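You operate a simulated robot arm through the tools that you are given. There is no shell and no other tool. Be economical: measure what you need, move in short steps, check, and stop when the job is done.

Carry out the task below with a simulated two-armed robot. There is one attempt and no reset: what you move stays moved.

Task
Fit the yellow peg into the basket's steel socket, then line the basket and load the cake block.
Fine: hold the basket while the peg goes home. Wide paper round under the cake. Crush nothing.

The check looks at the end state, three seconds after you hand in, the way a careful person would. Anything else that was tipped, shoved, dropped, spilled or broken makes it a failure.

Robot
Two 7-joint arms with two-finger parallel grippers on one trunk, on a base that drives. Base frame: it is fixed to the floor where the robot stands at the start and does not move with it; the origin is under the middle of the robot, x ahead of it, y to its left, z up; the surface under the hand at the start is at about z = 850. Lengths are in mm, angles in rad, forces in N, time in s.
The left shoulder is at the start at [70, 134, 1201], the right one opposite. With the tool pointing down near the work surface each hand reaches from about 100 to 640 mm from the robot's upright axis, wherever it stands, measured 20 degrees to its own side. Places, roughly: bamboo basket with a black tab (16x20x7 cm) [-3600, 300, 1000]; bamboo basket with a blue tab [-2250, 250, 1000]; bamboo basket with a brown tab (16x20x7 cm) [-3700, 400, 500]; bamboo basket with a cream tab (16x20x7 cm) [-3400, 400, 500]; bamboo basket with a green tab [-2750, 250, 1000]; bamboo basket with a grey tab (16x20x7 cm) [-3200, 400, 1100]; bamboo basket with a red tab [-2750, 250, 1000]; bamboo basket with a white tab (16x20x7 cm) [-3600, 300, 1000]; bamboo basket with a yellow tab [-2250, 250, 1000]; bamboo basket with an orange tab (16x20x7 cm) [-3900, 400, 500]; bamboo lid with a blue knob (16x16x8 cm) [-2500, 400, 500]; bamboo lid with a green knob (16x16x8 cm) [-2700, 400, 500]; bamboo lid with a yellow knob (16x16x8 cm) [-2900, 400, 500]; beige swirled buns [-3250, 250, 500]; black cube slider [600, 0, 300]; brown cube lever [500, 300, 900]. Payload 1.57 kg a hand.
The tool frame of a hand sits at the grasp point between the pads (the TCP): z along the fingers, y along the line on which they close. The tips reach 30 mm beyond it. The gripper opens to 80 mm. The fingers are 17 mm wide and 12 mm thick; the gripper's body (40 by 82 mm) begins 80 mm behind the TCP.
Orientation is that of the tool frame in the base frame, as a unit quaternion [w, x, y, z]. With the fingers straight down and closing along the base's y, the tool's x points along the base's -x, its y along +y and its z along -z.

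Tools
- The arms move only by the tool send_rows. It takes "left_moves", "right_moves" or both (then of equal length, played together; a hand with none holds still); each is a list of rows, each a list of 7 numbers: the gripper command, from -1 (shut) to 1 (fully open), values between in proportion, then the shift along the tool's x, y, z in units of 30 mm (1.0 is 30 mm), then the turn, a rotation vector about the tool's x, y, z in units of 8 degrees (1.0 is 8 degrees). In form: [[grip, dx, dy, dz, rx, ry, rz], ...]. A call has 1 to 12 rows; each row shifts and turns the commanded pose from where the row before left it, along the tool's axes as they then stand. A call with a number of a shift or a turn outside -1 to 1 is refused whole. Each row takes 0.2 s and may step no farther than 50 mm and 0.15 rad from the row before; otherwise, or with a gripper value out of range, the whole call is refused. A pose out of reach is approached as far as the arm can. The call stops where the force on the tool passes 40 N (or 10 N more than at its start, if that is more) or the arm is blocked; 0.2 s more then pass. Each finger travels about 153 mm/s and halts on what it meets, pressing with about 28 N; the grip force reading is that of the motor and also rises with nothing between the fingers. The clock runs only during rows and for 0.2 s after the last one: add rows that do not move to give the fingers time. The reply holds the time, the measured pose of the TCP, the force on the tool along the base axes, the opening and the grip force, in the units named above and with some noise, with the torque about the TCP (base axes, N m) and any sound that the robot's microphone picked up.
- Cameras (640 x 400 px; columns grow to the right, rows downward): "scene" is now at [137.6, 27.4, 1430.3]; the picture's right is [0.35, -0.94, 0.00], its down [-0.59, -0.22, -0.78] and it looks along [0.73, 0.27, -0.63] (base axes); focal length 253 px, centre (320, 200). "left" rides on the left gripper at [72, 7, -122] in its tool frame; the picture's right is [-0.09, 1.00, 0.00], its down [-0.84, -0.08, -0.54] and it looks along [-0.54, -0.05, 0.84] (tool axes); focal length 238 px, centre (320, 200). "right" rides on the right gripper at [72, -7, -122] in its tool frame; the picture's right is [0.09, 1.00, 0.00], its down [-0.84, 0.08, -0.54] and it looks along [-0.54, 0.05, 0.84] (tool axes); focal length 238 px, centre (320, 200). There is no depth. A picture from a camera that has moved, and an enlarged one, comes with that camera's place and axes in the base frame and with its lens. The place of the scene camera against the robot may be out by one fixed shift of up to 12 mm in any direction.
- grab_frame(camera): a new picture of that camera. No time passes.
- raise_lower(by): slides the trunk up (or, below 0, down) by that many mm; the arms and the scene camera ride with it, the base frame stays. It gives what a move gives, with no picture.
- drive_base(legs): drives the robot by 1 to 6 legs, each [ahead, left, turn to the left] in mm, mm and rad, along the robot's own axes; the way and the turn of a leg run together, so that a leg with both is an arc; at most 1500 mm and 3.142 rad a leg. The arms and the cameras ride along, it lands a little off, and it stops where it bumps. It gives what a move gives.
- head_to(pan, tilt): turns the head with the scene camera to pan (to the left, within 1.501 rad either way) and tilt (down, from -0.506 to 1.204), counted from straight ahead of the robot. It gives what a move gives.
- zoom(camera, box): a new picture of the part [left, top, right, bottom] of that camera's present view, enlarged. No time passes.
- sign_off(): hands the job in; it is judged then, once.

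Go step by step. Nothing tells you exact positions but the pictures and the camera data: compare them with the known pose of the tool, close in by small moves and look again before you grip or let go. The budget is 120 turns and 100 pictures, counting those below and the enlarged ones. Unless the task says otherwise, let go and move clear before handing in, and close with one line.

The tools are called after "Request:" as name(argument=value, ...) on one line, values as JSON. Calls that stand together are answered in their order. send_rows: Moves the arms, as the interface text tells. Its arguments: {"type":"object","properties":{"left_moves":{"type":"array"},"right_moves":{"type":"array"}},"required":[]} The other tools are called the same way: raise_lower (by) slides the trunk up or down; drive_base (legs) drives the base; head_to (pan, tilt) turns the head that bears the scene camera; grab_frame (camera) takes a picture; zoom (camera, box) takes an enlarged picture of a part of a camera's view; sign_off () hands the job in.

At the start:

```text
t: 0.0
left_position: [341.6, 241.2, 1182.7]
left_tool_rot: [-0.001, 0.0, 1.0, 0.0]
left_ft_force: [-1.3, -0.1, 0.5]
left_moment: [-0.01, 0.03, -0.01]
left_opening: 80.1
left_gripper_force: 0.1
right_position: [388.1, -26.7, 1118.4]
right_tool_rot: [0.0, 0.0, 1.0, 0.0]
right_ft_force: [0.7, 0.5, -1.1]
right_moment: [0.0, 0.05, -0.01]
right_opening: 80.1
right_gripper_force: 0.1
trunk travel left (down, up): [-775.0, 165.0]
robot x, y, heading: [-0.6, 4.9, -0.003]
head pan, tilt: [0.36, 0.681]
```

scene: 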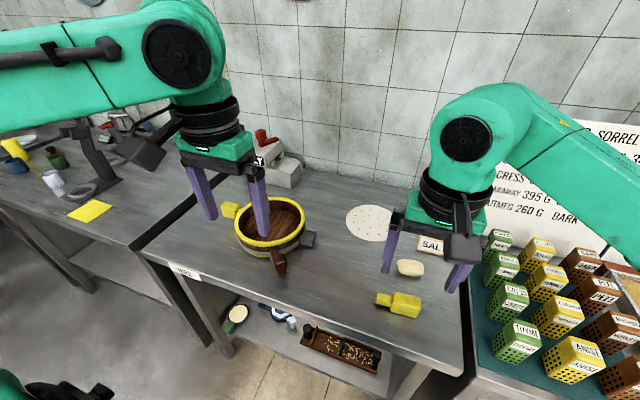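
right: 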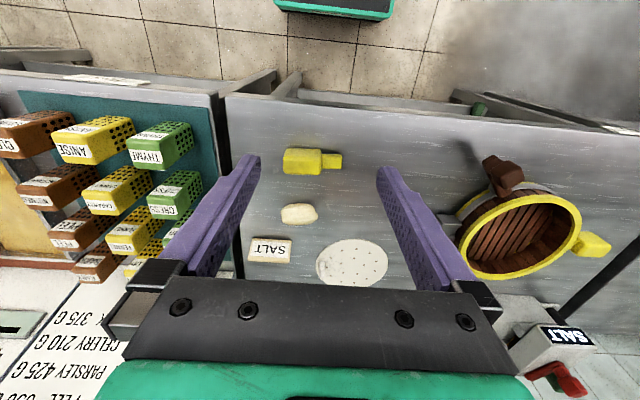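
left: 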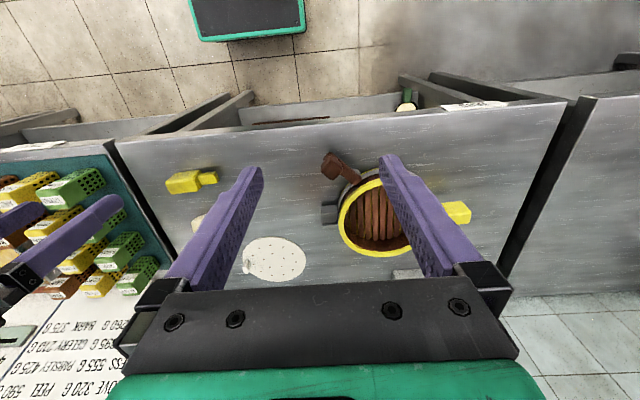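

I see the basket with a yellow tab, a brown handle and a grey socket block, with the yellow peg, cake block and paper round to its right. I'll zoom for details first.

Request:
zoom(camera="scene", box=[200, 120, 340, 290])

Request:
zoom(camera="scene", box=[330, 190, 480, 330])

Request:
zoom(camera="left", box=[300, 130, 500, 290])

Request:
zoom(camera="right", box=[230, 130, 400, 290])

```text
2.35 times, centred on (270, 205) of scene
camera zoom: at [137.6, 27.4, 1430.3], right [0.35, -0.94, 0.0], down [-0.59, -0.22, -0.78], along [0.73, 0.27, -0.63], focal length 596 px, centre (438, 188)
```

zoom: 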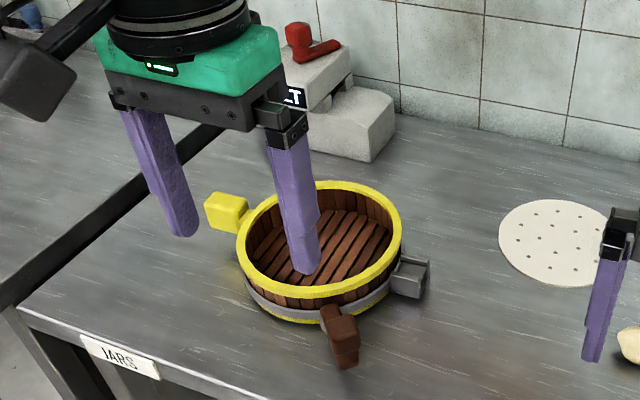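

```text
2.86 times, centred on (405, 260) of scene
camera zoom: at [137.6, 27.4, 1430.3], right [0.35, -0.94, 0.0], down [-0.59, -0.22, -0.78], along [0.73, 0.27, -0.63], focal length 723 px, centre (77, 29)
```

zoom: 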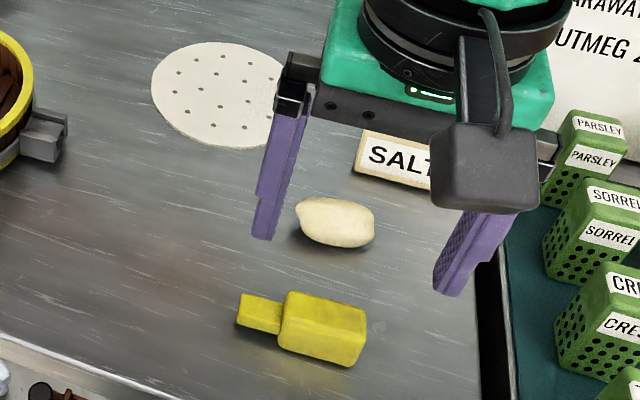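

```text
2.50 times, centred on (400, 210) of left
camera zoom: at [268.5, 247.4, 1305.3], right [0.09, 1.0, 0.0], down [0.84, -0.08, 0.54], along [0.54, -0.05, -0.84], focal length 596 px, centre (120, 175)
```

zoom: 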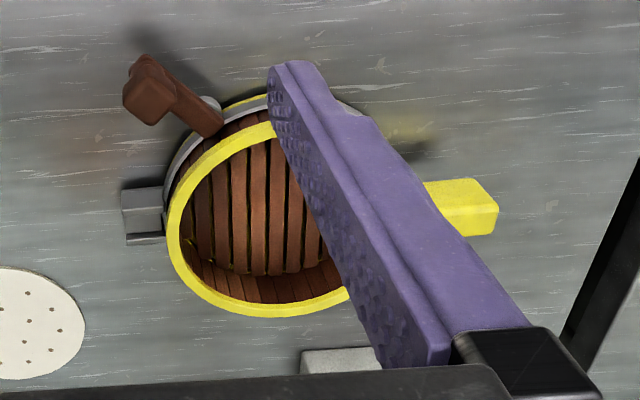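

```text
2.50 times, centred on (315, 210) of right
camera zoom: at [316.5, -34.2, 1240.8], right [-0.09, 1.0, 0.0], down [0.84, 0.08, 0.54], along [0.54, 0.05, -0.84], focal length 596 px, centre (332, 175)
```

zoom: 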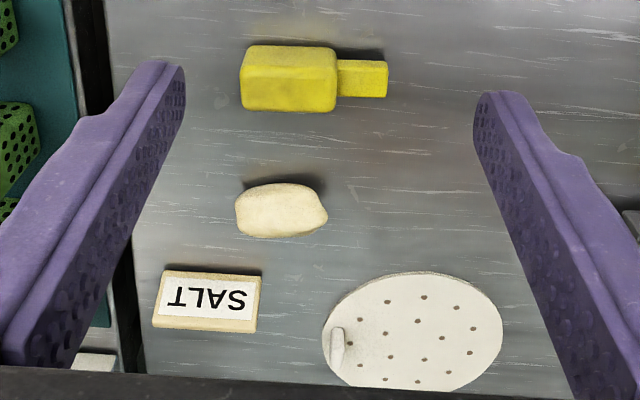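

I take the basket to be near (570, 337), peg near (480, -45) with its pin toward +y, lump near (590, -47), paper near (737, 80). I'll bring the left hand over the basket line for a closer look.

Request:
send_rows(left_moves=[[1, 0, 1, 0, 0, 0, 0], [1, 0, 1, 0.5, 0, 0, 0], [1, 0, 1, 1, 0, 0, 0], [1, 0, 0.2, 1, 0, 0, 0], [1, 0, 0, 0.5, 0, 0, 0]], right_moves=[[1, 0, -0.5, 0.5, 0, 0, 0], [1, 0, -0.5, 0.5, 0, 0, 0], [1, 0, 0, 0.5, 0, 0, 0], [1, 0, 0, 0, 0, 0, 0], [1, 0, 0, 0, 0, 0, 0]])

Request:
grab_frame(camera="left")

Request:
grab_frame(camera="right")

Request:
grab_frame(camera="scene")

```text
t: 1.2
left_position: [341.0, 335.2, 1090.9]
left_tool_rot: [0.002, 0.0, 1.0, 0.001]
left_ft_force: [-0.1, 0.0, 0.0]
left_moment: [0.01, 0.0, 0.0]
left_opening: 80.0
left_gripper_force: 0.0
right_position: [388.3, -58.2, 1074.9]
right_tool_rot: [0.0, 0.0, 1.0, 0.0]
right_ft_force: [0.3, 0.1, -0.2]
right_moment: [0.01, -0.01, -0.02]
right_opening: 80.1
right_gripper_force: 0.1
trunk travel left (down, up): [-775.0, 165.0]
robot x, y, heading: [-1.1, 0.7, -0.005]
head pan, tilt: [0.36, 0.681]
```

```text
92 pictures are left
camera left: at [267.4, 340.8, 1213.9], right [0.09, 1.0, 0.0], down [0.84, -0.08, 0.54], along [0.54, -0.05, -0.84], focal length 238 px, centre (320, 200)
```

left: 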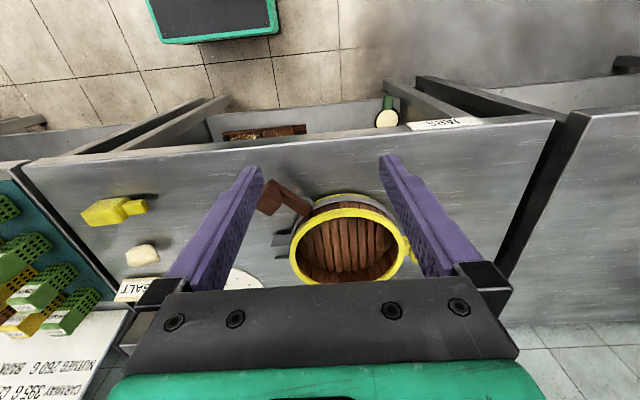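

```text
91 pictures are left
camera right: at [317.6, -65.5, 1197.3], right [-0.09, 1.0, 0.0], down [0.84, 0.08, 0.54], along [0.54, 0.05, -0.84], focal length 238 px, centre (320, 200)
```

right: 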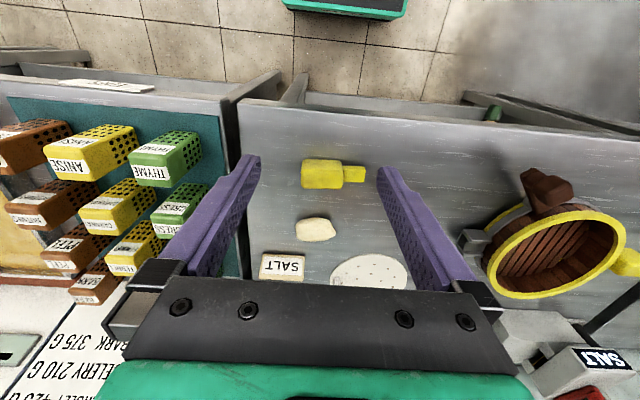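

```text
90 pictures are left
camera scene: at [137.2, 26.7, 1430.4], right [0.35, -0.94, 0.0], down [-0.59, -0.22, -0.78], along [0.73, 0.27, -0.63], focal length 253 px, centre (320, 200)
```

scene: 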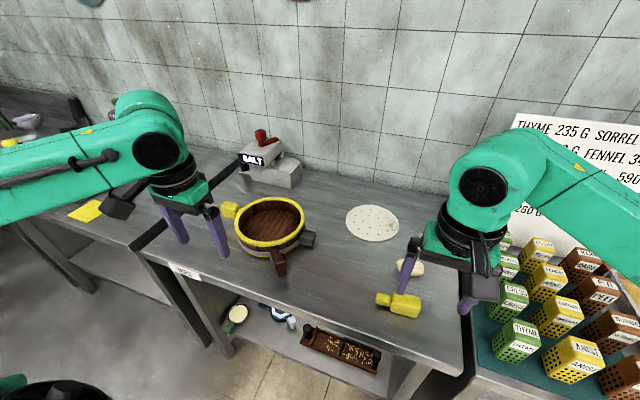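

The brown part on the basket may be a lever attached to its steel band. I'll zoom in on the basket, the lump and the paper, and raise nothing yet.

Request:
zoom(camera="scene", box=[215, 180, 325, 285])

Request:
zoom(camera="left", box=[240, 165, 420, 295])

Request:
zoom(camera="right", box=[245, 145, 415, 295])

Request:
zoom(camera="right", box=[440, 150, 640, 320])

```text
3.81 times, centred on (270, 232) of scene
camera zoom: at [137.2, 26.7, 1430.4], right [0.35, -0.94, 0.0], down [-0.59, -0.22, -0.78], along [0.73, 0.27, -0.63], focal length 964 px, centre (510, 76)
```

zoom: 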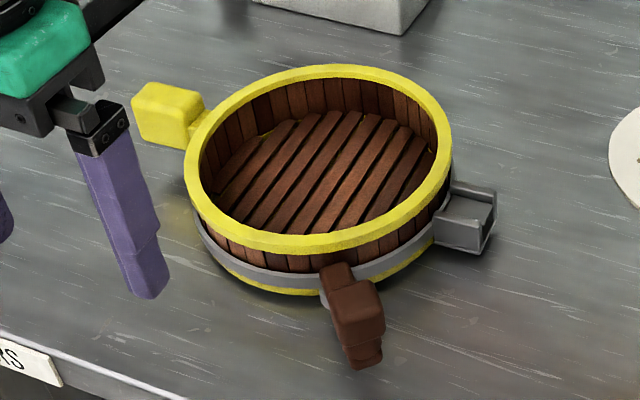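

```text
3.08 times, centred on (330, 230) of left
camera zoom: at [267.4, 340.8, 1213.9], right [0.09, 1.0, 0.0], down [0.84, -0.08, 0.54], along [0.54, -0.05, -0.84], focal length 733 px, centre (289, 108)
```

zoom: 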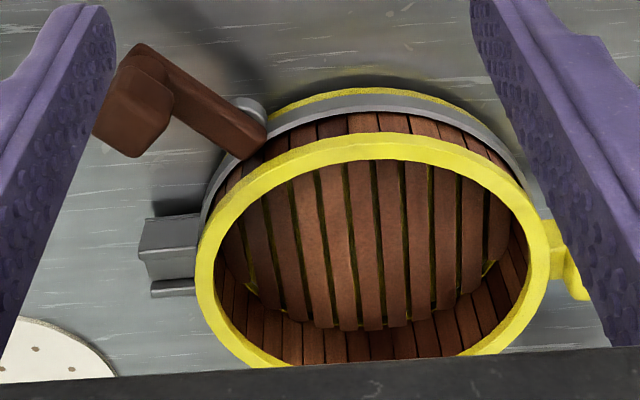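

```text
2.67 times, centred on (330, 220) of right
camera zoom: at [317.6, -65.5, 1197.3], right [-0.09, 1.0, 0.0], down [0.84, 0.08, 0.54], along [0.54, 0.05, -0.84], focal length 636 px, centre (293, 147)
```

zoom: 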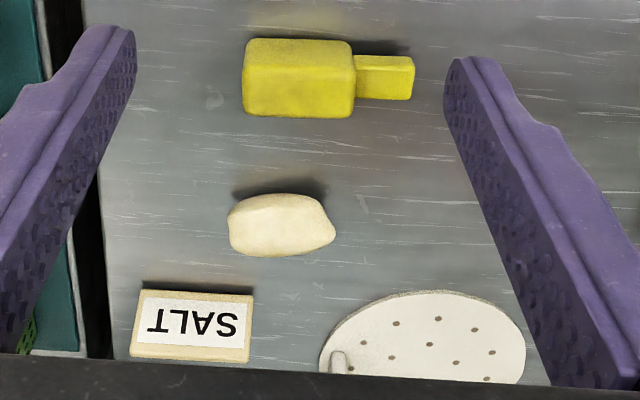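

```text
2.35 times, centred on (540, 235) of right
camera zoom: at [317.6, -65.5, 1197.3], right [-0.09, 1.0, 0.0], down [0.84, 0.08, 0.54], along [0.54, 0.05, -0.84], focal length 561 px, centre (-198, 118)
```

zoom: 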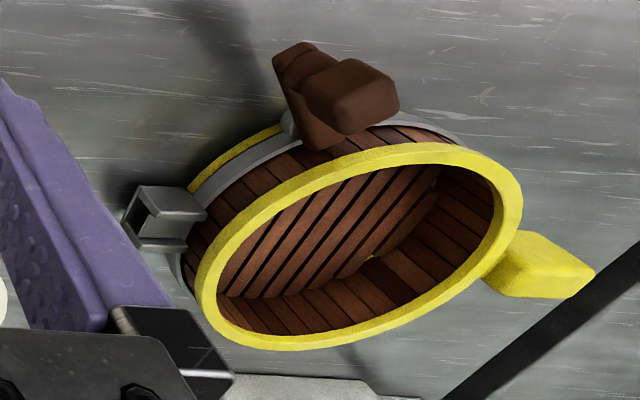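

Table edge is near x = 403 and the base front near x = 210, so there's room to come about 140 mm forward. I'll drive forward and left so that everything is within reach of both hands.

Request:
drive_base(legs=[[80, 150, 0], [55, 0, 0]])

Request:
grab_frame(camera="scene")

```text
t: 3.2
left_position: [471.7, 487.1, 1093.3]
left_tool_rot: [0.003, -0.001, 1.0, 0.0]
left_ft_force: [0.9, -0.2, 0.3]
left_moment: [0.02, -0.07, -0.03]
left_opening: 80.1
left_gripper_force: 0.1
right_position: [520.7, 92.7, 1077.0]
right_tool_rot: [0.002, 0.0, 1.0, 0.001]
right_ft_force: [-0.2, 0.2, -0.5]
right_moment: [0.0, -0.04, 0.01]
right_opening: 80.0
right_gripper_force: 0.0
trunk travel left (down, up): [-775.0, 165.0]
robot x, y, heading: [134.6, 152.2, -0.003]
head pan, tilt: [0.36, 0.681]
```

```text
85 pictures are left
camera scene: at [266.1, 178.2, 1431.2], right [0.35, -0.94, 0.0], down [-0.58, -0.22, -0.78], along [0.73, 0.27, -0.62], focal length 253 px, centre (320, 200)
```

scene: 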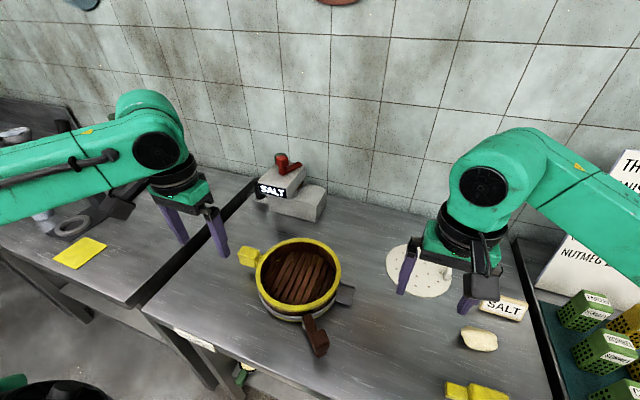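

In place and clear. I'll turn both hands 90° so their fingers close along x (right camera looking to +y at the socket, left camera looking to -y).

Request:
send_rows(left_moves=[[1, 0, 0, 0, 0, 0, 1], [1, 0, 0, 0, 0, 0, 1], [1, 0, 0, 0, 0, 0, 1], [1, 0, 0, 0, 0, 0, 1], [1, 0, 0, 0, 0, 0, 1], [1, 0, 0, 0, 0, 0, 1], [1, 0, 0, 0, 0, 0, 1], [1, 0, 0, 0, 0, 0, 1], [1, 0, 0, 0, 0, 0, 1], [1, 0, 0, 0, 0, 0, 1], [1, 0, 0, 0, 0, 0, 1], [1, 0, 0, 0, 0, 0, 0.25]], right_moves=[[1, 0, 0, 0, 0, 0, -1], [1, 0, 0, 0, 0, 0, -1], [1, 0, 0, 0, 0, 0, -1], [1, 0, 0, 0, 0, 0, -1], [1, 0, 0, 0, 0, 0, -1], [1, 0, 0, 0, 0, 0, -1], [1, 0, 0, 0, 0, 0, -1], [1, 0, 0, 0, 0, 0, -1], [1, 0, 0, 0, 0, 0, -1], [1, 0, 0, 0, 0, 0, -1], [1, 0, 0, 0, 0, 0, -1], [1, 0, 0, 0, 0, 0, -0.25]])

Request:
head_to(pan=0.0, tilt=0.85)

Request:
grab_frame(camera="right")

Request:
grab_frame(camera="left")

Request:
grab_frame(camera="scene")

```text
t: 5.8
left_position: [477.6, 487.0, 1091.0]
left_tool_rot: [0.002, 0.707, 0.707, 0.0]
left_ft_force: [0.2, -0.8, -0.5]
left_moment: [0.04, -0.03, 0.01]
left_opening: 80.2
left_gripper_force: 0.1
right_position: [526.0, 92.8, 1074.9]
right_tool_rot: [-0.001, -0.465, 0.885, 0.002]
right_ft_force: [0.2, -0.4, -0.4]
right_moment: [-0.01, 0.01, 0.0]
right_opening: 80.1
right_gripper_force: 0.1
right hand out of reach, approached as far as the arm can: row 8, 9, 10, 11
trunk travel left (down, up): [-775.0, 165.0]
robot x, y, heading: [133.4, 151.6, -0.001]
head pan, tilt: [0.36, 0.681]
```

```text
t: 6.7
left_position: [476.6, 487.3, 1091.5]
left_tool_rot: [0.0, 0.706, 0.708, 0.0]
left_ft_force: [-0.1, 0.3, 0.5]
left_moment: [0.0, 0.01, 0.01]
left_opening: 79.9
left_gripper_force: 0.0
right_position: [525.8, 94.0, 1074.2]
right_tool_rot: [0.0, -0.465, 0.885, 0.003]
right_ft_force: [0.1, 0.2, -0.9]
right_moment: [0.0, -0.02, 0.02]
right_opening: 80.1
right_gripper_force: 0.0
trunk travel left (down, up): [-775.0, 165.0]
robot x, y, heading: [137.9, 152.5, 0.001]
head pan, tilt: [0.0, 0.85]
```

```text
84 pictures are left
camera right: at [490.7, 29.5, 1197.4], right [-0.87, 0.49, 0.0], down [0.41, 0.73, 0.54], along [0.26, 0.48, -0.84], focal length 238 px, centre (320, 200)
```

right: 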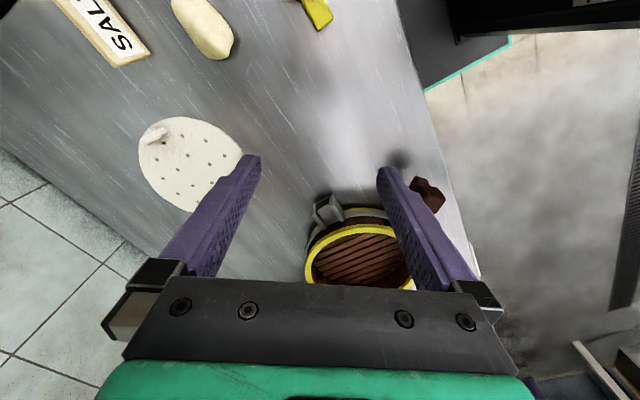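

```text
83 pictures are left
camera left: at [482.9, 558.8, 1213.1], right [1.0, -0.09, 0.0], down [-0.08, -0.84, 0.54], along [-0.05, -0.54, -0.84], focal length 238 px, centre (320, 200)
```

left: 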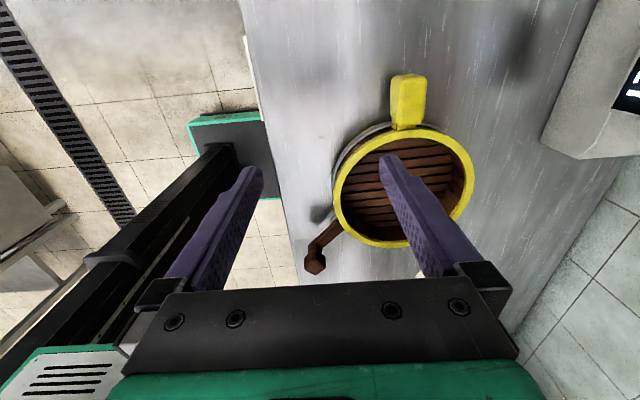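

```text
82 pictures are left
camera scene: at [271.7, 149.4, 1416.4], right [0.0, -1.0, 0.0], down [-0.75, 0.0, -0.66], along [0.66, 0.0, -0.75], focal length 253 px, centre (320, 200)
```

scene: 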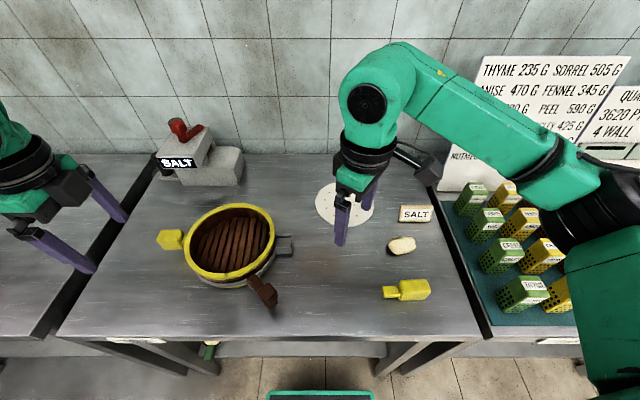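

The right hand stopped at about 55° of turn here. I'll see whether the remaining turn is possible near the peg.

Request:
send_rows(right_moves=[[1, 1, 0, 0, 0, 0, 0], [1, 1, 0, 0, 0, 0, 0], [1, 1, 0, 0, 0, 0, 0], [1, 1, 0.5, 0, 0, 0, 0], [1, 0.5, 1, 0, 0, 0, 0], [1, 0, 0, 0, 0, 0, 0]])

```text
t: 8.1
left_position: [478.7, 486.6, 1089.4]
left_tool_rot: [0.0, 0.706, 0.708, 0.0]
left_ft_force: [0.1, -0.1, -0.5]
left_moment: [0.01, 0.04, -0.02]
left_opening: 79.9
left_gripper_force: 0.1
right_position: [462.2, 79.9, 1076.8]
right_tool_rot: [0.0, -0.48, 0.877, 0.002]
right_ft_force: [1.1, 0.5, 0.4]
right_moment: [0.01, -0.04, 0.0]
right_opening: 80.0
right_gripper_force: 0.1
right hand out of reach, approached as far as the arm can: row 1, 2, 3
trunk travel left (down, up): [-775.0, 165.0]
robot x, y, heading: [133.0, 150.9, 0.006]
head pan, tilt: [0.0, 0.85]
```

That direction is limited by the wrist. I'll turn the other way: back to neutral first, then on.

Request:
send_rows(right_moves=[[1, 0, 0, 0, 0, 0, 1], [1, 0, 0, 0, 0, 0, 1], [1, 0, 0, 0, 0, 0, 1], [1, 0, 0, 0, 0, 0, 1], [1, 0, 0, 0, 0, 0, 1], [1, 0, 0, 0, 0, 0, 1], [1, 0, 0, 0, 0, 0, 1], [1, 0, 0, 0, 0, 0, 1], [1, 0, 0, 0, 0, 0, 1], [1, 0, 0, 0, 0, 0, 1], [1, 0, 0, 0, 0, 0, 1], [1, 0, 0, 0, 0, 0, 1]])

Request:
send_rows(right_moves=[[1, 0, 0, 0, 0, 0, 1], [1, 0, 0, 0, 0, 0, 1], [1, 0, 0, 0, 0, 0, 1], [1, 0, 0, 0, 0, 0, 1], [1, 0, 0, 0, 0, 0, 1], [1, 0, 0, 0, 0, 0, 1]])

```text
t: 10.7
left_position: [478.6, 487.6, 1090.1]
left_tool_rot: [0.0, 0.707, 0.708, -0.001]
left_ft_force: [-0.5, 0.0, 0.5]
left_moment: [0.01, 0.0, -0.02]
left_opening: 79.8
left_gripper_force: 0.1
right_position: [461.7, 80.1, 1074.2]
right_tool_rot: [-0.001, 0.332, 0.943, 0.001]
right_ft_force: [-0.1, -0.3, -0.7]
right_moment: [-0.01, 0.0, -0.03]
right_opening: 80.0
right_gripper_force: 0.1
trunk travel left (down, up): [-775.0, 165.0]
robot x, y, heading: [136.5, 148.6, -0.003]
head pan, tilt: [0.0, 0.85]
```

```text
t: 12.1
left_position: [478.9, 487.7, 1090.3]
left_tool_rot: [0.0, 0.707, 0.707, 0.0]
left_ft_force: [1.0, -0.3, 0.9]
left_moment: [0.0, 0.02, -0.01]
left_opening: 80.0
left_gripper_force: 0.1
right_position: [463.0, 81.2, 1074.0]
right_tool_rot: [-0.002, 0.686, 0.728, 0.0]
right_ft_force: [1.1, 0.1, 0.1]
right_moment: [0.01, -0.01, -0.02]
right_opening: 80.1
right_gripper_force: 0.1
trunk travel left (down, up): [-775.0, 165.0]
robot x, y, heading: [133.5, 150.9, -0.005]
head pan, tilt: [0.0, 0.85]
```

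The turn works this way. I'll finish it and test reach at the future insertion place, high above the table.

Request:
send_rows(right_moves=[[1, 0.8, 0.8, 0, 0, 0, 0.4], [1, 0.8, 0.8, 0, 0, 0, 0], [1, 0.8, 0.8, 0, 0, 0, 0], [1, 0.8, 0.8, 0, 0, 0, 0], [1, 0.4, 0.4, 0, 0, 0, 0], [1, 0, 0, 1, 0, 0, 0], [1, 0, 0, 0, 0, 0, 0]])

Request:
grab_frame(camera="right")

Request:
grab_frame(camera="scene")

```text
t: 13.7
left_position: [477.7, 488.0, 1089.5]
left_tool_rot: [0.0, 0.706, 0.708, 0.0]
left_ft_force: [0.6, -0.8, 0.6]
left_moment: [0.01, 0.01, 0.01]
left_opening: 80.0
left_gripper_force: 0.0
right_position: [572.2, 191.1, 1045.4]
right_tool_rot: [-0.002, 0.705, 0.709, 0.001]
right_ft_force: [0.5, 0.0, 0.0]
right_moment: [-0.01, 0.0, 0.0]
right_opening: 80.2
right_gripper_force: 0.1
trunk travel left (down, up): [-775.0, 165.0]
robot x, y, heading: [133.4, 151.3, 0.001]
head pan, tilt: [0.0, 0.85]
```

```text
81 pictures are left
camera right: at [565.4, 262.3, 1167.4], right [1.0, 0.1, 0.0], down [0.08, -0.84, 0.54], along [0.05, -0.54, -0.84], focal length 238 px, centre (320, 200)
```

right: 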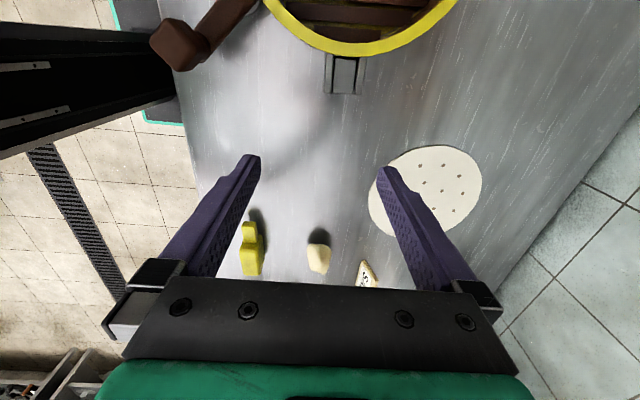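

```text
80 pictures are left
camera scene: at [271.7, 149.6, 1416.4], right [0.0, -1.0, 0.0], down [-0.75, 0.0, -0.66], along [0.66, 0.0, -0.75], focal length 253 px, centre (320, 200)
```

scene: 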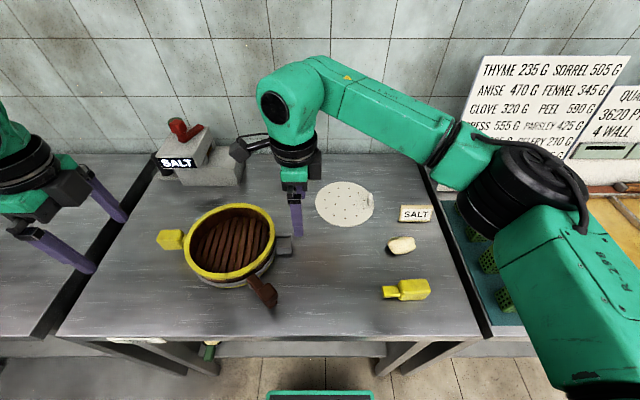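

Reach is fine and this camera sees the socket from above. Zooming on it.

Request:
zoom(camera="right", box=[250, 0, 450, 120])

Request:
zoom(camera="scene", box=[140, 190, 310, 310])

```text
3.20 times, centred on (350, 60) of right
camera zoom: at [565.4, 262.3, 1167.4], right [1.0, 0.1, 0.0], down [0.08, -0.84, 0.54], along [0.05, -0.54, -0.84], focal length 763 px, centre (224, 648)
```

zoom: 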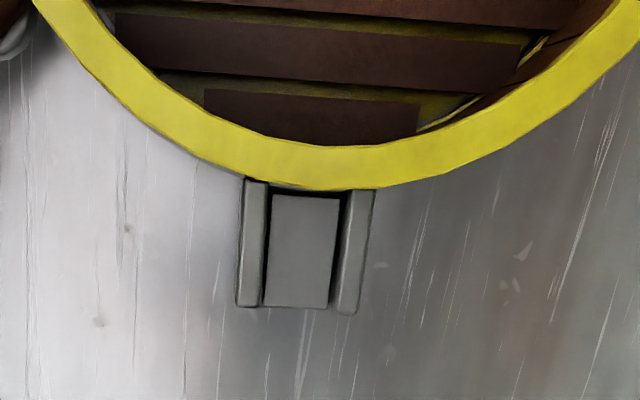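

```text
3.33 times, centred on (225, 250) of scene
camera zoom: at [271.7, 149.6, 1416.4], right [0.0, -1.0, 0.0], down [-0.75, 0.0, -0.66], along [0.66, 0.0, -0.75], focal length 844 px, centre (637, 33)
```

zoom: 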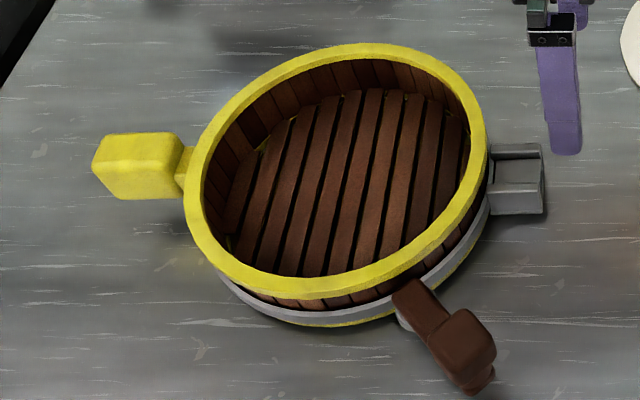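

I need to understand the socket's mouth; zooming tightly from the scene camera, and on the peg too.

Request:
zoom(camera="scene", box=[265, 220, 313, 260])

Request:
zoom(camera="scene", box=[370, 225, 450, 310])

```text
10.00 times, centred on (289, 240) of scene
camera zoom: at [271.7, 149.6, 1416.4], right [0.0, -1.0, 0.0], down [-0.75, 0.0, -0.66], along [0.66, 0.0, -0.75], focal length 2531 px, centre (630, -200)
```

zoom: 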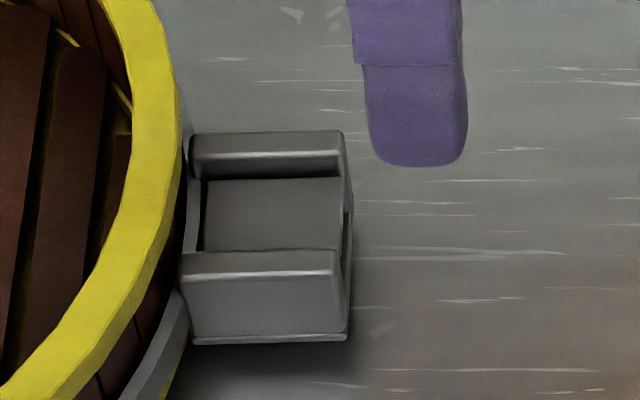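

```text
4.71 times, centred on (410, 268) of scene
camera zoom: at [271.7, 149.6, 1416.4], right [0.0, -1.0, 0.0], down [-0.75, 0.0, -0.66], along [0.66, 0.0, -0.75], focal length 1191 px, centre (-104, -118)
```

zoom: 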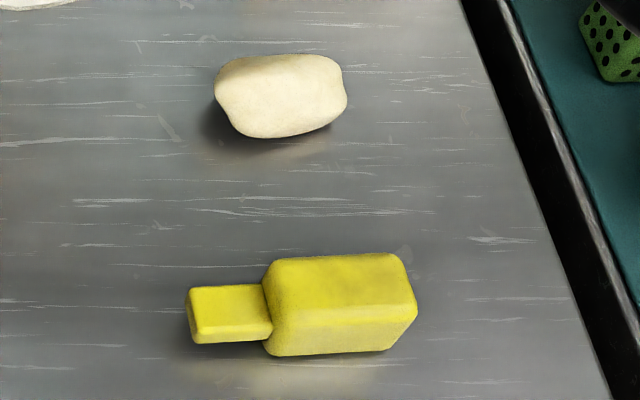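

The socket looks like a U-channel along y with its mouth toward -y. I'll slide the robot to the right to see into the mouth; the peg gets nearer too.

Request:
drive_base(legs=[[0, -200, 0]])

Request:
zoom(camera="scene", box=[180, 200, 280, 270])

Request:
grab_frame(camera="scene")

Request:
grab_frame(camera="right")

```text
t: 15.2
left_position: [478.6, 291.9, 1090.0]
left_tool_rot: [0.001, 0.706, 0.709, 0.0]
left_ft_force: [-0.1, -0.2, 0.1]
left_moment: [-0.01, 0.0, 0.0]
left_opening: 79.9
left_gripper_force: 0.1
right_position: [572.5, -3.7, 1044.7]
right_tool_rot: [-0.001, 0.704, 0.71, 0.0]
right_ft_force: [-0.1, 0.6, 0.4]
right_moment: [-0.02, 0.01, -0.02]
right_opening: 80.3
right_gripper_force: 0.1
trunk travel left (down, up): [-775.0, 165.0]
robot x, y, heading: [133.5, -45.3, 0.001]
head pan, tilt: [0.0, 0.85]
```

```text
5.71 times, centred on (230, 235) of scene
camera zoom: at [272.0, -46.6, 1416.4], right [0.0, -1.0, 0.0], down [-0.75, 0.0, -0.66], along [0.66, 0.0, -0.75], focal length 1446 px, centre (834, 0)
```

zoom: 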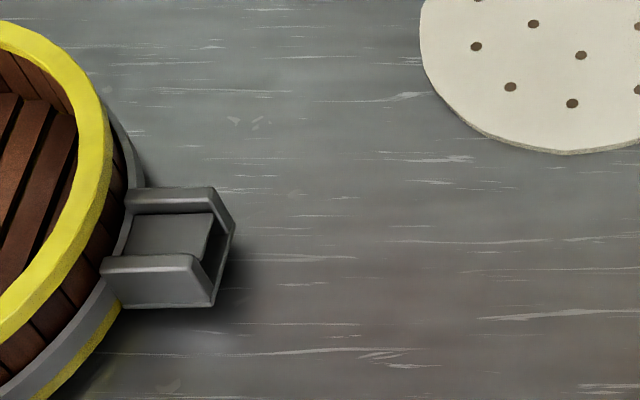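

```text
74 pictures are left
camera scene: at [272.0, -46.6, 1416.4], right [0.0, -1.0, 0.0], down [-0.75, 0.0, -0.66], along [0.66, 0.0, -0.75], focal length 253 px, centre (320, 200)
```

scene: 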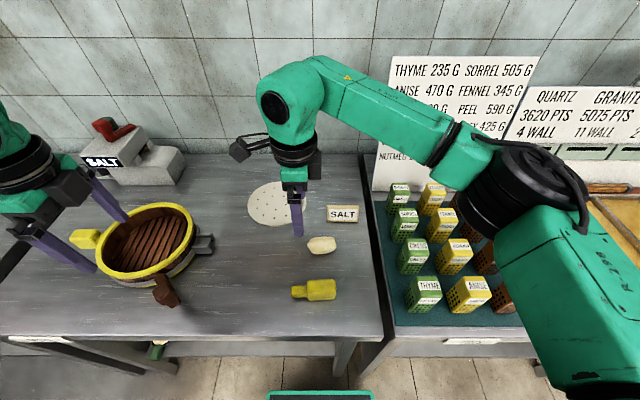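

```text
73 pictures are left
camera right: at [565.1, 66.6, 1167.5], right [0.99, 0.1, 0.0], down [0.08, -0.84, 0.54], along [0.05, -0.54, -0.84], focal length 238 px, centre (320, 200)
```

right: 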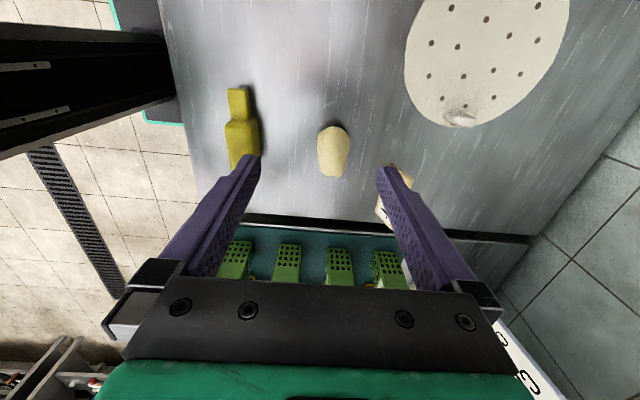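

Request:
zoom(camera="scene", box=[192, 226, 224, 256])

Request:
zoom(camera="right", box=[200, 70, 370, 200])

```text
13.33 times, centred on (208, 241) of scene
camera zoom: at [272.0, -46.6, 1416.4], right [0.0, -1.0, 0.0], down [-0.75, 0.0, -0.66], along [0.66, 0.0, -0.75], focal length 3374 px, centre (1813, -347)
```

zoom: 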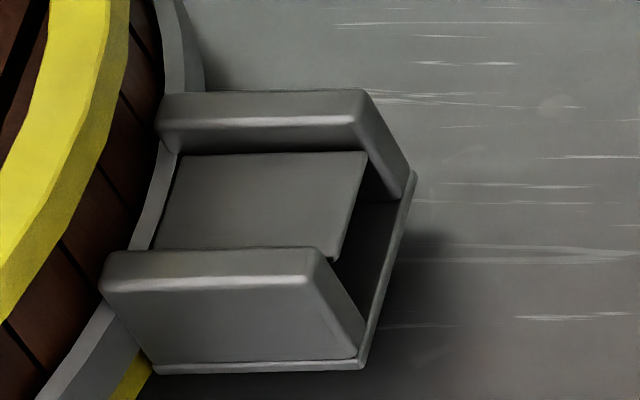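

```text
3.08 times, centred on (285, 135) of right
camera zoom: at [565.1, 66.6, 1167.5], right [0.99, 0.1, 0.0], down [0.08, -0.84, 0.54], along [0.05, -0.54, -0.84], focal length 733 px, centre (428, 400)
```

zoom: 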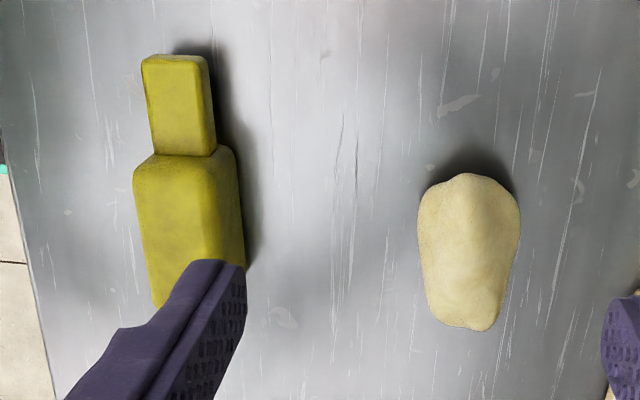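

The socket is a tube: floor, two walls and a recessed roof, mouth toward -y; the pin slides in along +y. Peg handle centre is about (475, -49); I'll hover the right hand above it and check.

Request:
send_rows(right_moves=[[1, -0.4, -0.9, 0, 0, 0, 0], [1, -0.4, -0.9, 0, 0, 0, 0], [1, -0.4, -0.9, 0.5, 0, 0, 0], [1, -0.3, -0.5, 0.9, 0, 0, 0], [1, 0, 0, 0.9, 0, 0, 0], [1, 0, 0, 0.5, 0, 0, 0], [1, 0, 0, 0, 0, 0, 0]])

Request:
grab_frame(camera="right")

Request:
zoom(camera="scene", box=[260, 220, 380, 320])

```text
t: 16.9
left_position: [477.9, 289.5, 1089.0]
left_tool_rot: [0.001, 0.705, 0.709, 0.0]
left_ft_force: [0.0, -1.2, -0.6]
left_moment: [-0.04, -0.02, -0.02]
left_opening: 79.9
left_gripper_force: 0.1
right_position: [476.4, -53.2, 959.5]
right_tool_rot: [-0.002, 0.705, 0.709, 0.001]
right_ft_force: [0.3, 0.4, -0.1]
right_moment: [0.02, -0.03, -0.02]
right_opening: 79.9
right_gripper_force: 0.0
trunk travel left (down, up): [-775.0, 165.0]
robot x, y, heading: [134.9, -45.0, 0.005]
head pan, tilt: [0.0, 0.85]
```

```text
70 pictures are left
camera right: at [468.9, 18.1, 1083.1], right [1.0, 0.1, 0.0], down [0.08, -0.84, 0.54], along [0.05, -0.54, -0.84], focal length 238 px, centre (320, 200)
```

right: 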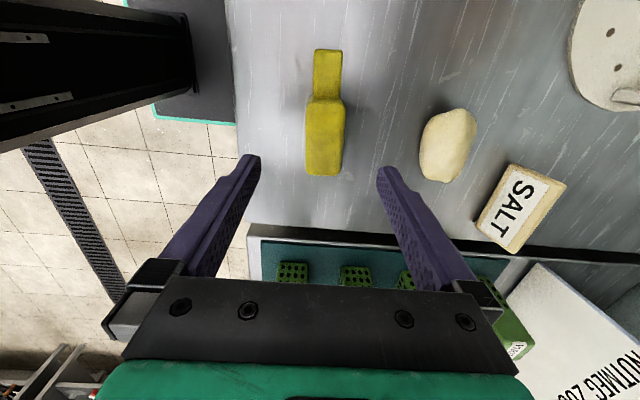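

```text
4.00 times, centred on (320, 270) of scene
camera zoom: at [271.7, -49.1, 1416.4], right [0.0, -1.0, 0.0], down [-0.75, 0.0, -0.66], along [0.66, 0.0, -0.75], focal length 1012 px, centre (320, -80)
```

zoom: 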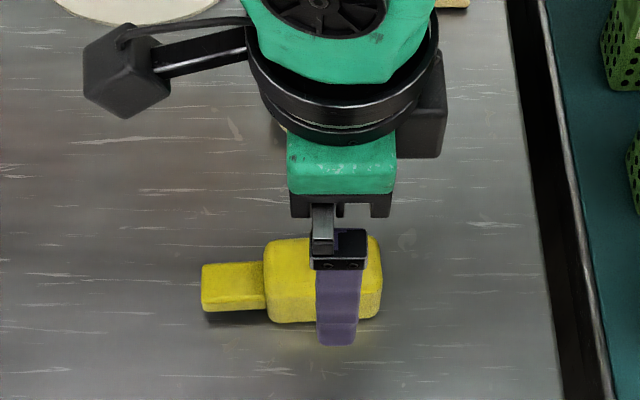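

The handle centre reads (480, -46), well between the fingers. I'll nudge, descend to z≈884 and close.

Request:
send_rows(right_moves=[[1, 0.2, 0.12, 0.6, 0, 0, 0], [1, 0, 0, 0.7, 0, 0, 0], [1, 0, 0, 0.7, 0, 0, 0], [1, 0, 0, 0.5, 0, 0, 0], [1, 0, 0, 0, 0, 0, 0]])

Request:
zoom(camera="right", box=[200, 60, 440, 220])

```text
t: 18.1
left_position: [476.9, 289.9, 1089.7]
left_tool_rot: [0.001, 0.705, 0.71, 0.001]
left_ft_force: [0.2, -0.2, -1.4]
left_moment: [-0.02, 0.02, 0.0]
left_opening: 79.7
left_gripper_force: 0.0
right_position: [477.2, -43.4, 886.1]
right_tool_rot: [-0.002, 0.705, 0.71, 0.0]
right_ft_force: [0.8, -0.3, 0.2]
right_moment: [-0.02, -0.01, 0.0]
right_opening: 79.9
right_gripper_force: 0.1
trunk travel left (down, up): [-775.0, 165.0]
robot x, y, heading: [137.4, -43.9, 0.001]
head pan, tilt: [0.0, 0.85]
```

```text
2.50 times, centred on (320, 140) of right
camera zoom: at [471.1, 27.4, 1008.6], right [1.0, 0.1, 0.0], down [0.08, -0.84, 0.54], along [0.05, -0.54, -0.84], focal length 596 px, centre (320, 350)
```

zoom: 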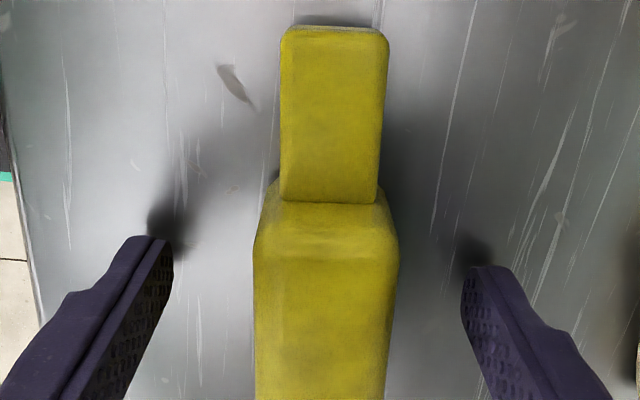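

Centred. Closing on the handle and lifting about 60 mm.

Request:
send_rows(right_moves=[[0.3, 0, 0.07, 0.05, 0, 0, 0], [-0.2, 0, 0, 0, 0, 0, 0], [-1, 0, 0, 0, 0, 0, 0], [-1, 0, 0, 0, 0, 0, 0], [-1, 0, 0, 0, 0, 0, 0], [-1, 0, 0, -0.5, 0, 0, 0], [-1, 0, 0, -0.7, 0, 0, 0], [-1, 0, 0, -0.8, 0, 0, 0], [-1, 0, 0, 0, 0, 0, 0]])

Request:
zoom(camera="right", box=[200, 60, 440, 220])

Request:
zoom(camera="scene", box=[260, 220, 380, 320])

```text
t: 20.1
left_position: [476.8, 290.0, 1091.0]
left_tool_rot: [0.001, 0.705, 0.709, 0.0]
left_ft_force: [0.6, -0.4, -0.3]
left_moment: [-0.01, 0.04, 0.01]
left_opening: 80.2
left_gripper_force: 0.0
right_position: [479.3, -42.6, 943.1]
right_tool_rot: [-0.002, 0.705, 0.709, 0.0]
right_ft_force: [0.5, -0.1, -1.0]
right_moment: [0.01, 0.02, 0.0]
right_opening: 31.3
right_gripper_force: 28.2
trunk travel left (down, up): [-775.0, 165.0]
robot x, y, heading: [138.0, -49.3, 0.0]
head pan, tilt: [0.0, 0.85]
```

```text
2.50 times, centred on (320, 140) of right
camera zoom: at [472.6, 27.0, 1067.1], right [0.99, 0.1, 0.0], down [0.08, -0.84, 0.54], along [0.05, -0.54, -0.84], focal length 596 px, centre (320, 350)
```

zoom: 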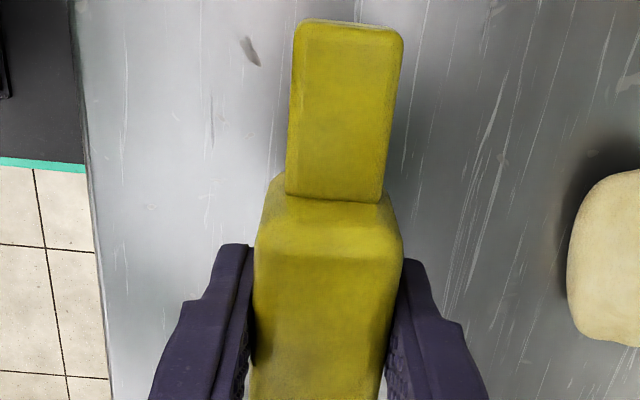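

```text
4.00 times, centred on (320, 270) of scene
camera zoom: at [272.2, -49.1, 1416.4], right [0.0, -1.0, 0.0], down [-0.75, 0.0, -0.66], along [0.66, 0.0, -0.75], focal length 1012 px, centre (320, -80)
```

zoom: 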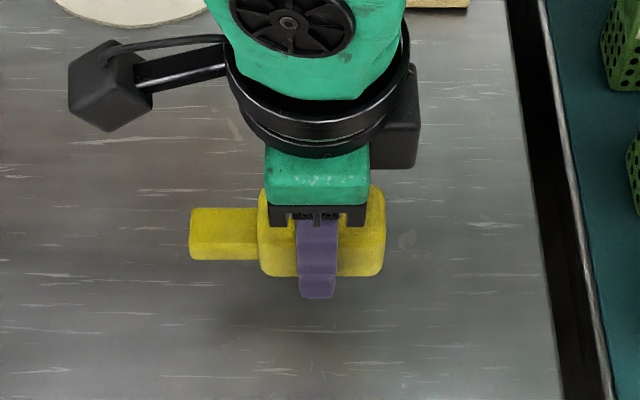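

Peg is held (31 mm handle). The basket is really about 200 mm across, centre near (588, 361), with the tab near (585, 490). Driving left so the left hand can hold the tab.

Request:
drive_base(legs=[[0, 180, 0]])

Request:
grab_frame(camera="left")

Request:
grab_frame(camera="scene")

```text
t: 21.5
left_position: [479.0, 463.3, 1090.4]
left_tool_rot: [-0.001, 0.707, 0.707, 0.001]
left_ft_force: [-0.7, -0.3, -0.1]
left_moment: [-0.01, -0.01, 0.01]
left_opening: 80.0
left_gripper_force: 0.1
right_position: [479.5, 129.1, 943.5]
right_tool_rot: [-0.003, 0.705, 0.709, 0.002]
right_ft_force: [-0.7, -0.7, 0.1]
right_moment: [0.0, 0.01, 0.0]
right_opening: 31.5
right_gripper_force: 27.9
trunk travel left (down, up): [-775.0, 165.0]
robot x, y, heading: [133.7, 129.0, -0.001]
head pan, tilt: [0.0, 0.85]
```

```text
65 pictures are left
camera left: at [483.0, 534.1, 1213.9], right [1.0, -0.09, 0.0], down [-0.08, -0.84, 0.54], along [-0.05, -0.54, -0.84], focal length 238 px, centre (320, 200)
```

left: 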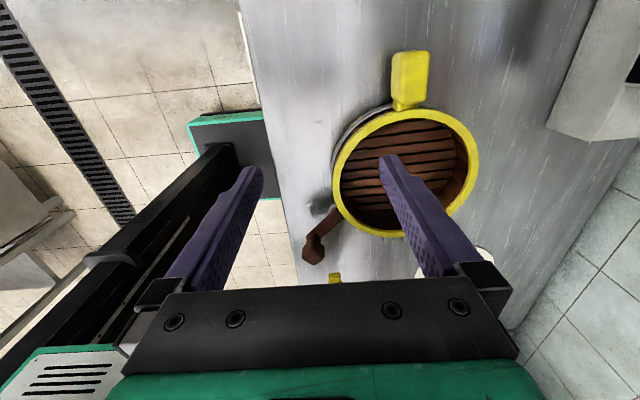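

```text
64 pictures are left
camera scene: at [271.7, 124.3, 1416.4], right [0.0, -1.0, 0.0], down [-0.75, 0.0, -0.66], along [0.66, 0.0, -0.75], focal length 253 px, centre (320, 200)
```

scene: 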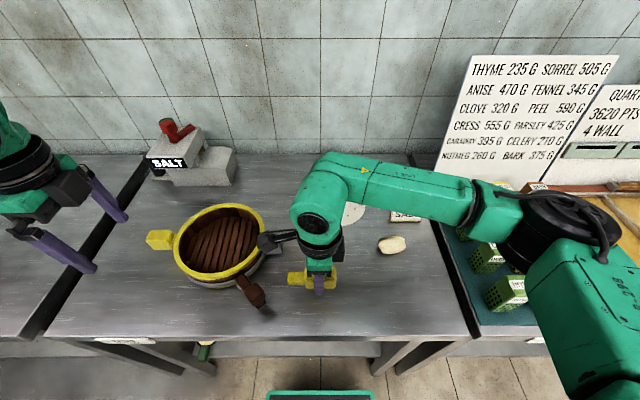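

Tab centre is about (585, 492). Moving the left hand above it, to z≈1000.

Request:
send_rows(left_moves=[[1, 0.3, 0.9, 0, 0, 0, 0], [1, 0.3, 0.9, 0, 0, 0, 0], [1, 0.3, 0.9, 0.5, 0, 0, 0], [1, 0.06, 0.83, 0.8, 0, 0, 0], [1, 0, 0, 0.8, 0, 0, 0], [1, 0, 0, 0.8, 0, 0, 0], [1, 0, 0, 0, 0, 0, 0]])

Request:
grab_frame(camera="left")

Request:
zoom(camera="scene", box=[100, 170, 300, 310])

```text
t: 23.1
left_position: [585.7, 492.6, 1002.6]
left_tool_rot: [0.0, 0.707, 0.707, -0.001]
left_ft_force: [0.9, -0.6, -0.6]
left_moment: [-0.01, 0.0, -0.01]
left_opening: 79.9
left_gripper_force: 0.0
right_position: [479.5, 132.0, 943.9]
right_tool_rot: [-0.002, 0.706, 0.708, 0.0]
right_ft_force: [0.7, 0.7, -0.7]
right_moment: [0.0, -0.02, -0.01]
right_opening: 31.5
right_gripper_force: 27.6
trunk travel left (down, up): [-775.0, 165.0]
robot x, y, heading: [136.0, 132.6, -0.003]
head pan, tilt: [0.0, 0.85]
```

```text
63 pictures are left
camera left: at [591.4, 565.5, 1126.3], right [1.0, -0.09, 0.0], down [-0.08, -0.84, 0.54], along [-0.05, -0.54, -0.84], focal length 238 px, centre (320, 200)
```

left: 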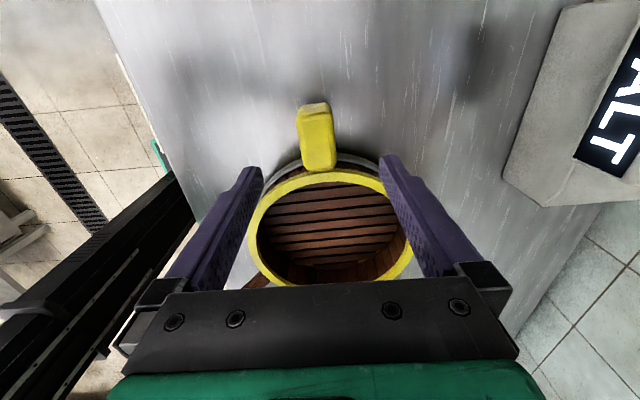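

```text
2.86 times, centred on (200, 240) of scene
camera zoom: at [272.4, 126.7, 1416.3], right [0.0, -1.0, 0.0], down [-0.75, 0.0, -0.66], along [0.66, 0.0, -0.75], focal length 723 px, centre (663, 86)
```

zoom: 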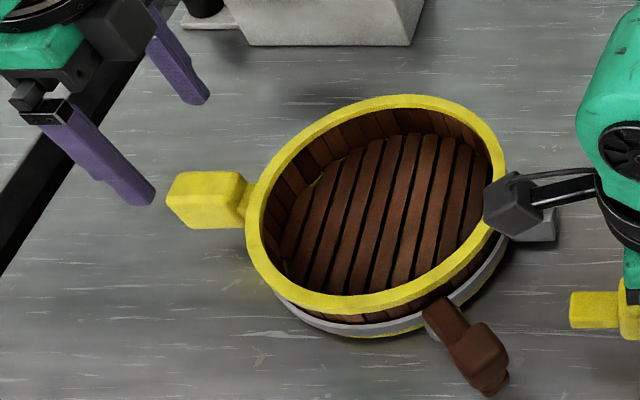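

Two views agree: tab centre (584, 493), top z≈909. Descending to z≈902 around it, then closing gently.

Request:
send_rows(left_moves=[[1, 0, 0, 0.9, 0, 0, 0], [1, 0, 0, 0.9, 0, 0, 0], [1, 0, 0, 0.8, 0, 0, 0], [1, 0, 0, 0.7, 0, 0, 0], [1, 0, 0, 0, 0, 0, 0]])

Request:
zoom(camera="left", box=[200, 80, 440, 230])

Request:
zoom(camera="scene", box=[120, 190, 220, 280])

```text
t: 24.3
left_position: [584.7, 494.7, 902.3]
left_tool_rot: [0.0, 0.706, 0.708, -0.001]
left_ft_force: [0.1, -0.4, 0.8]
left_moment: [-0.02, 0.0, -0.01]
left_opening: 80.0
left_gripper_force: 0.0
right_position: [480.0, 130.2, 944.1]
right_tool_rot: [-0.002, 0.705, 0.709, 0.001]
right_ft_force: [-1.0, 0.2, -0.3]
right_moment: [-0.03, 0.01, -0.02]
right_opening: 31.2
right_gripper_force: 28.3
trunk travel left (down, up): [-775.0, 165.0]
robot x, y, heading: [138.5, 127.1, -0.004]
head pan, tilt: [0.0, 0.85]
```

```text
2.67 times, centred on (320, 155) of left
camera zoom: at [589.9, 565.5, 1026.2], right [1.0, -0.09, 0.0], down [-0.08, -0.84, 0.54], along [-0.05, -0.54, -0.84], focal length 636 px, centre (320, 320)
```

zoom: 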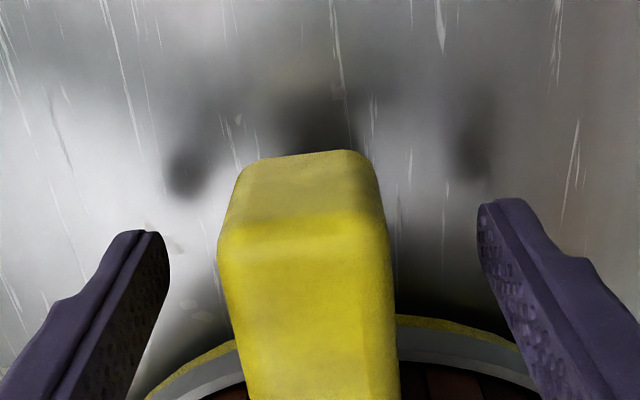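

```text
4.44 times, centred on (170, 235) of scene
camera zoom: at [271.6, 126.9, 1416.4], right [0.0, -1.0, 0.0], down [-0.75, 0.0, -0.66], along [0.66, 0.0, -0.75], focal length 1125 px, centre (987, 44)
```

zoom: 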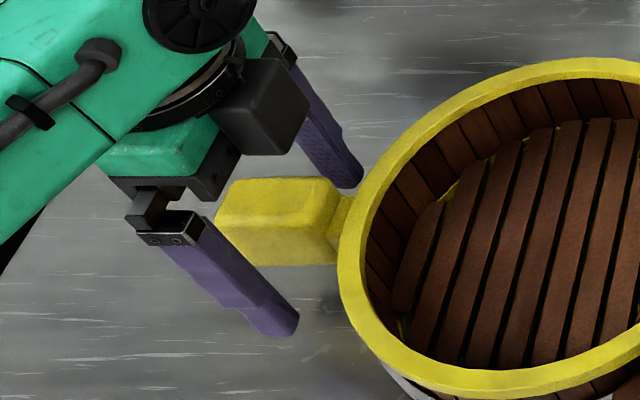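

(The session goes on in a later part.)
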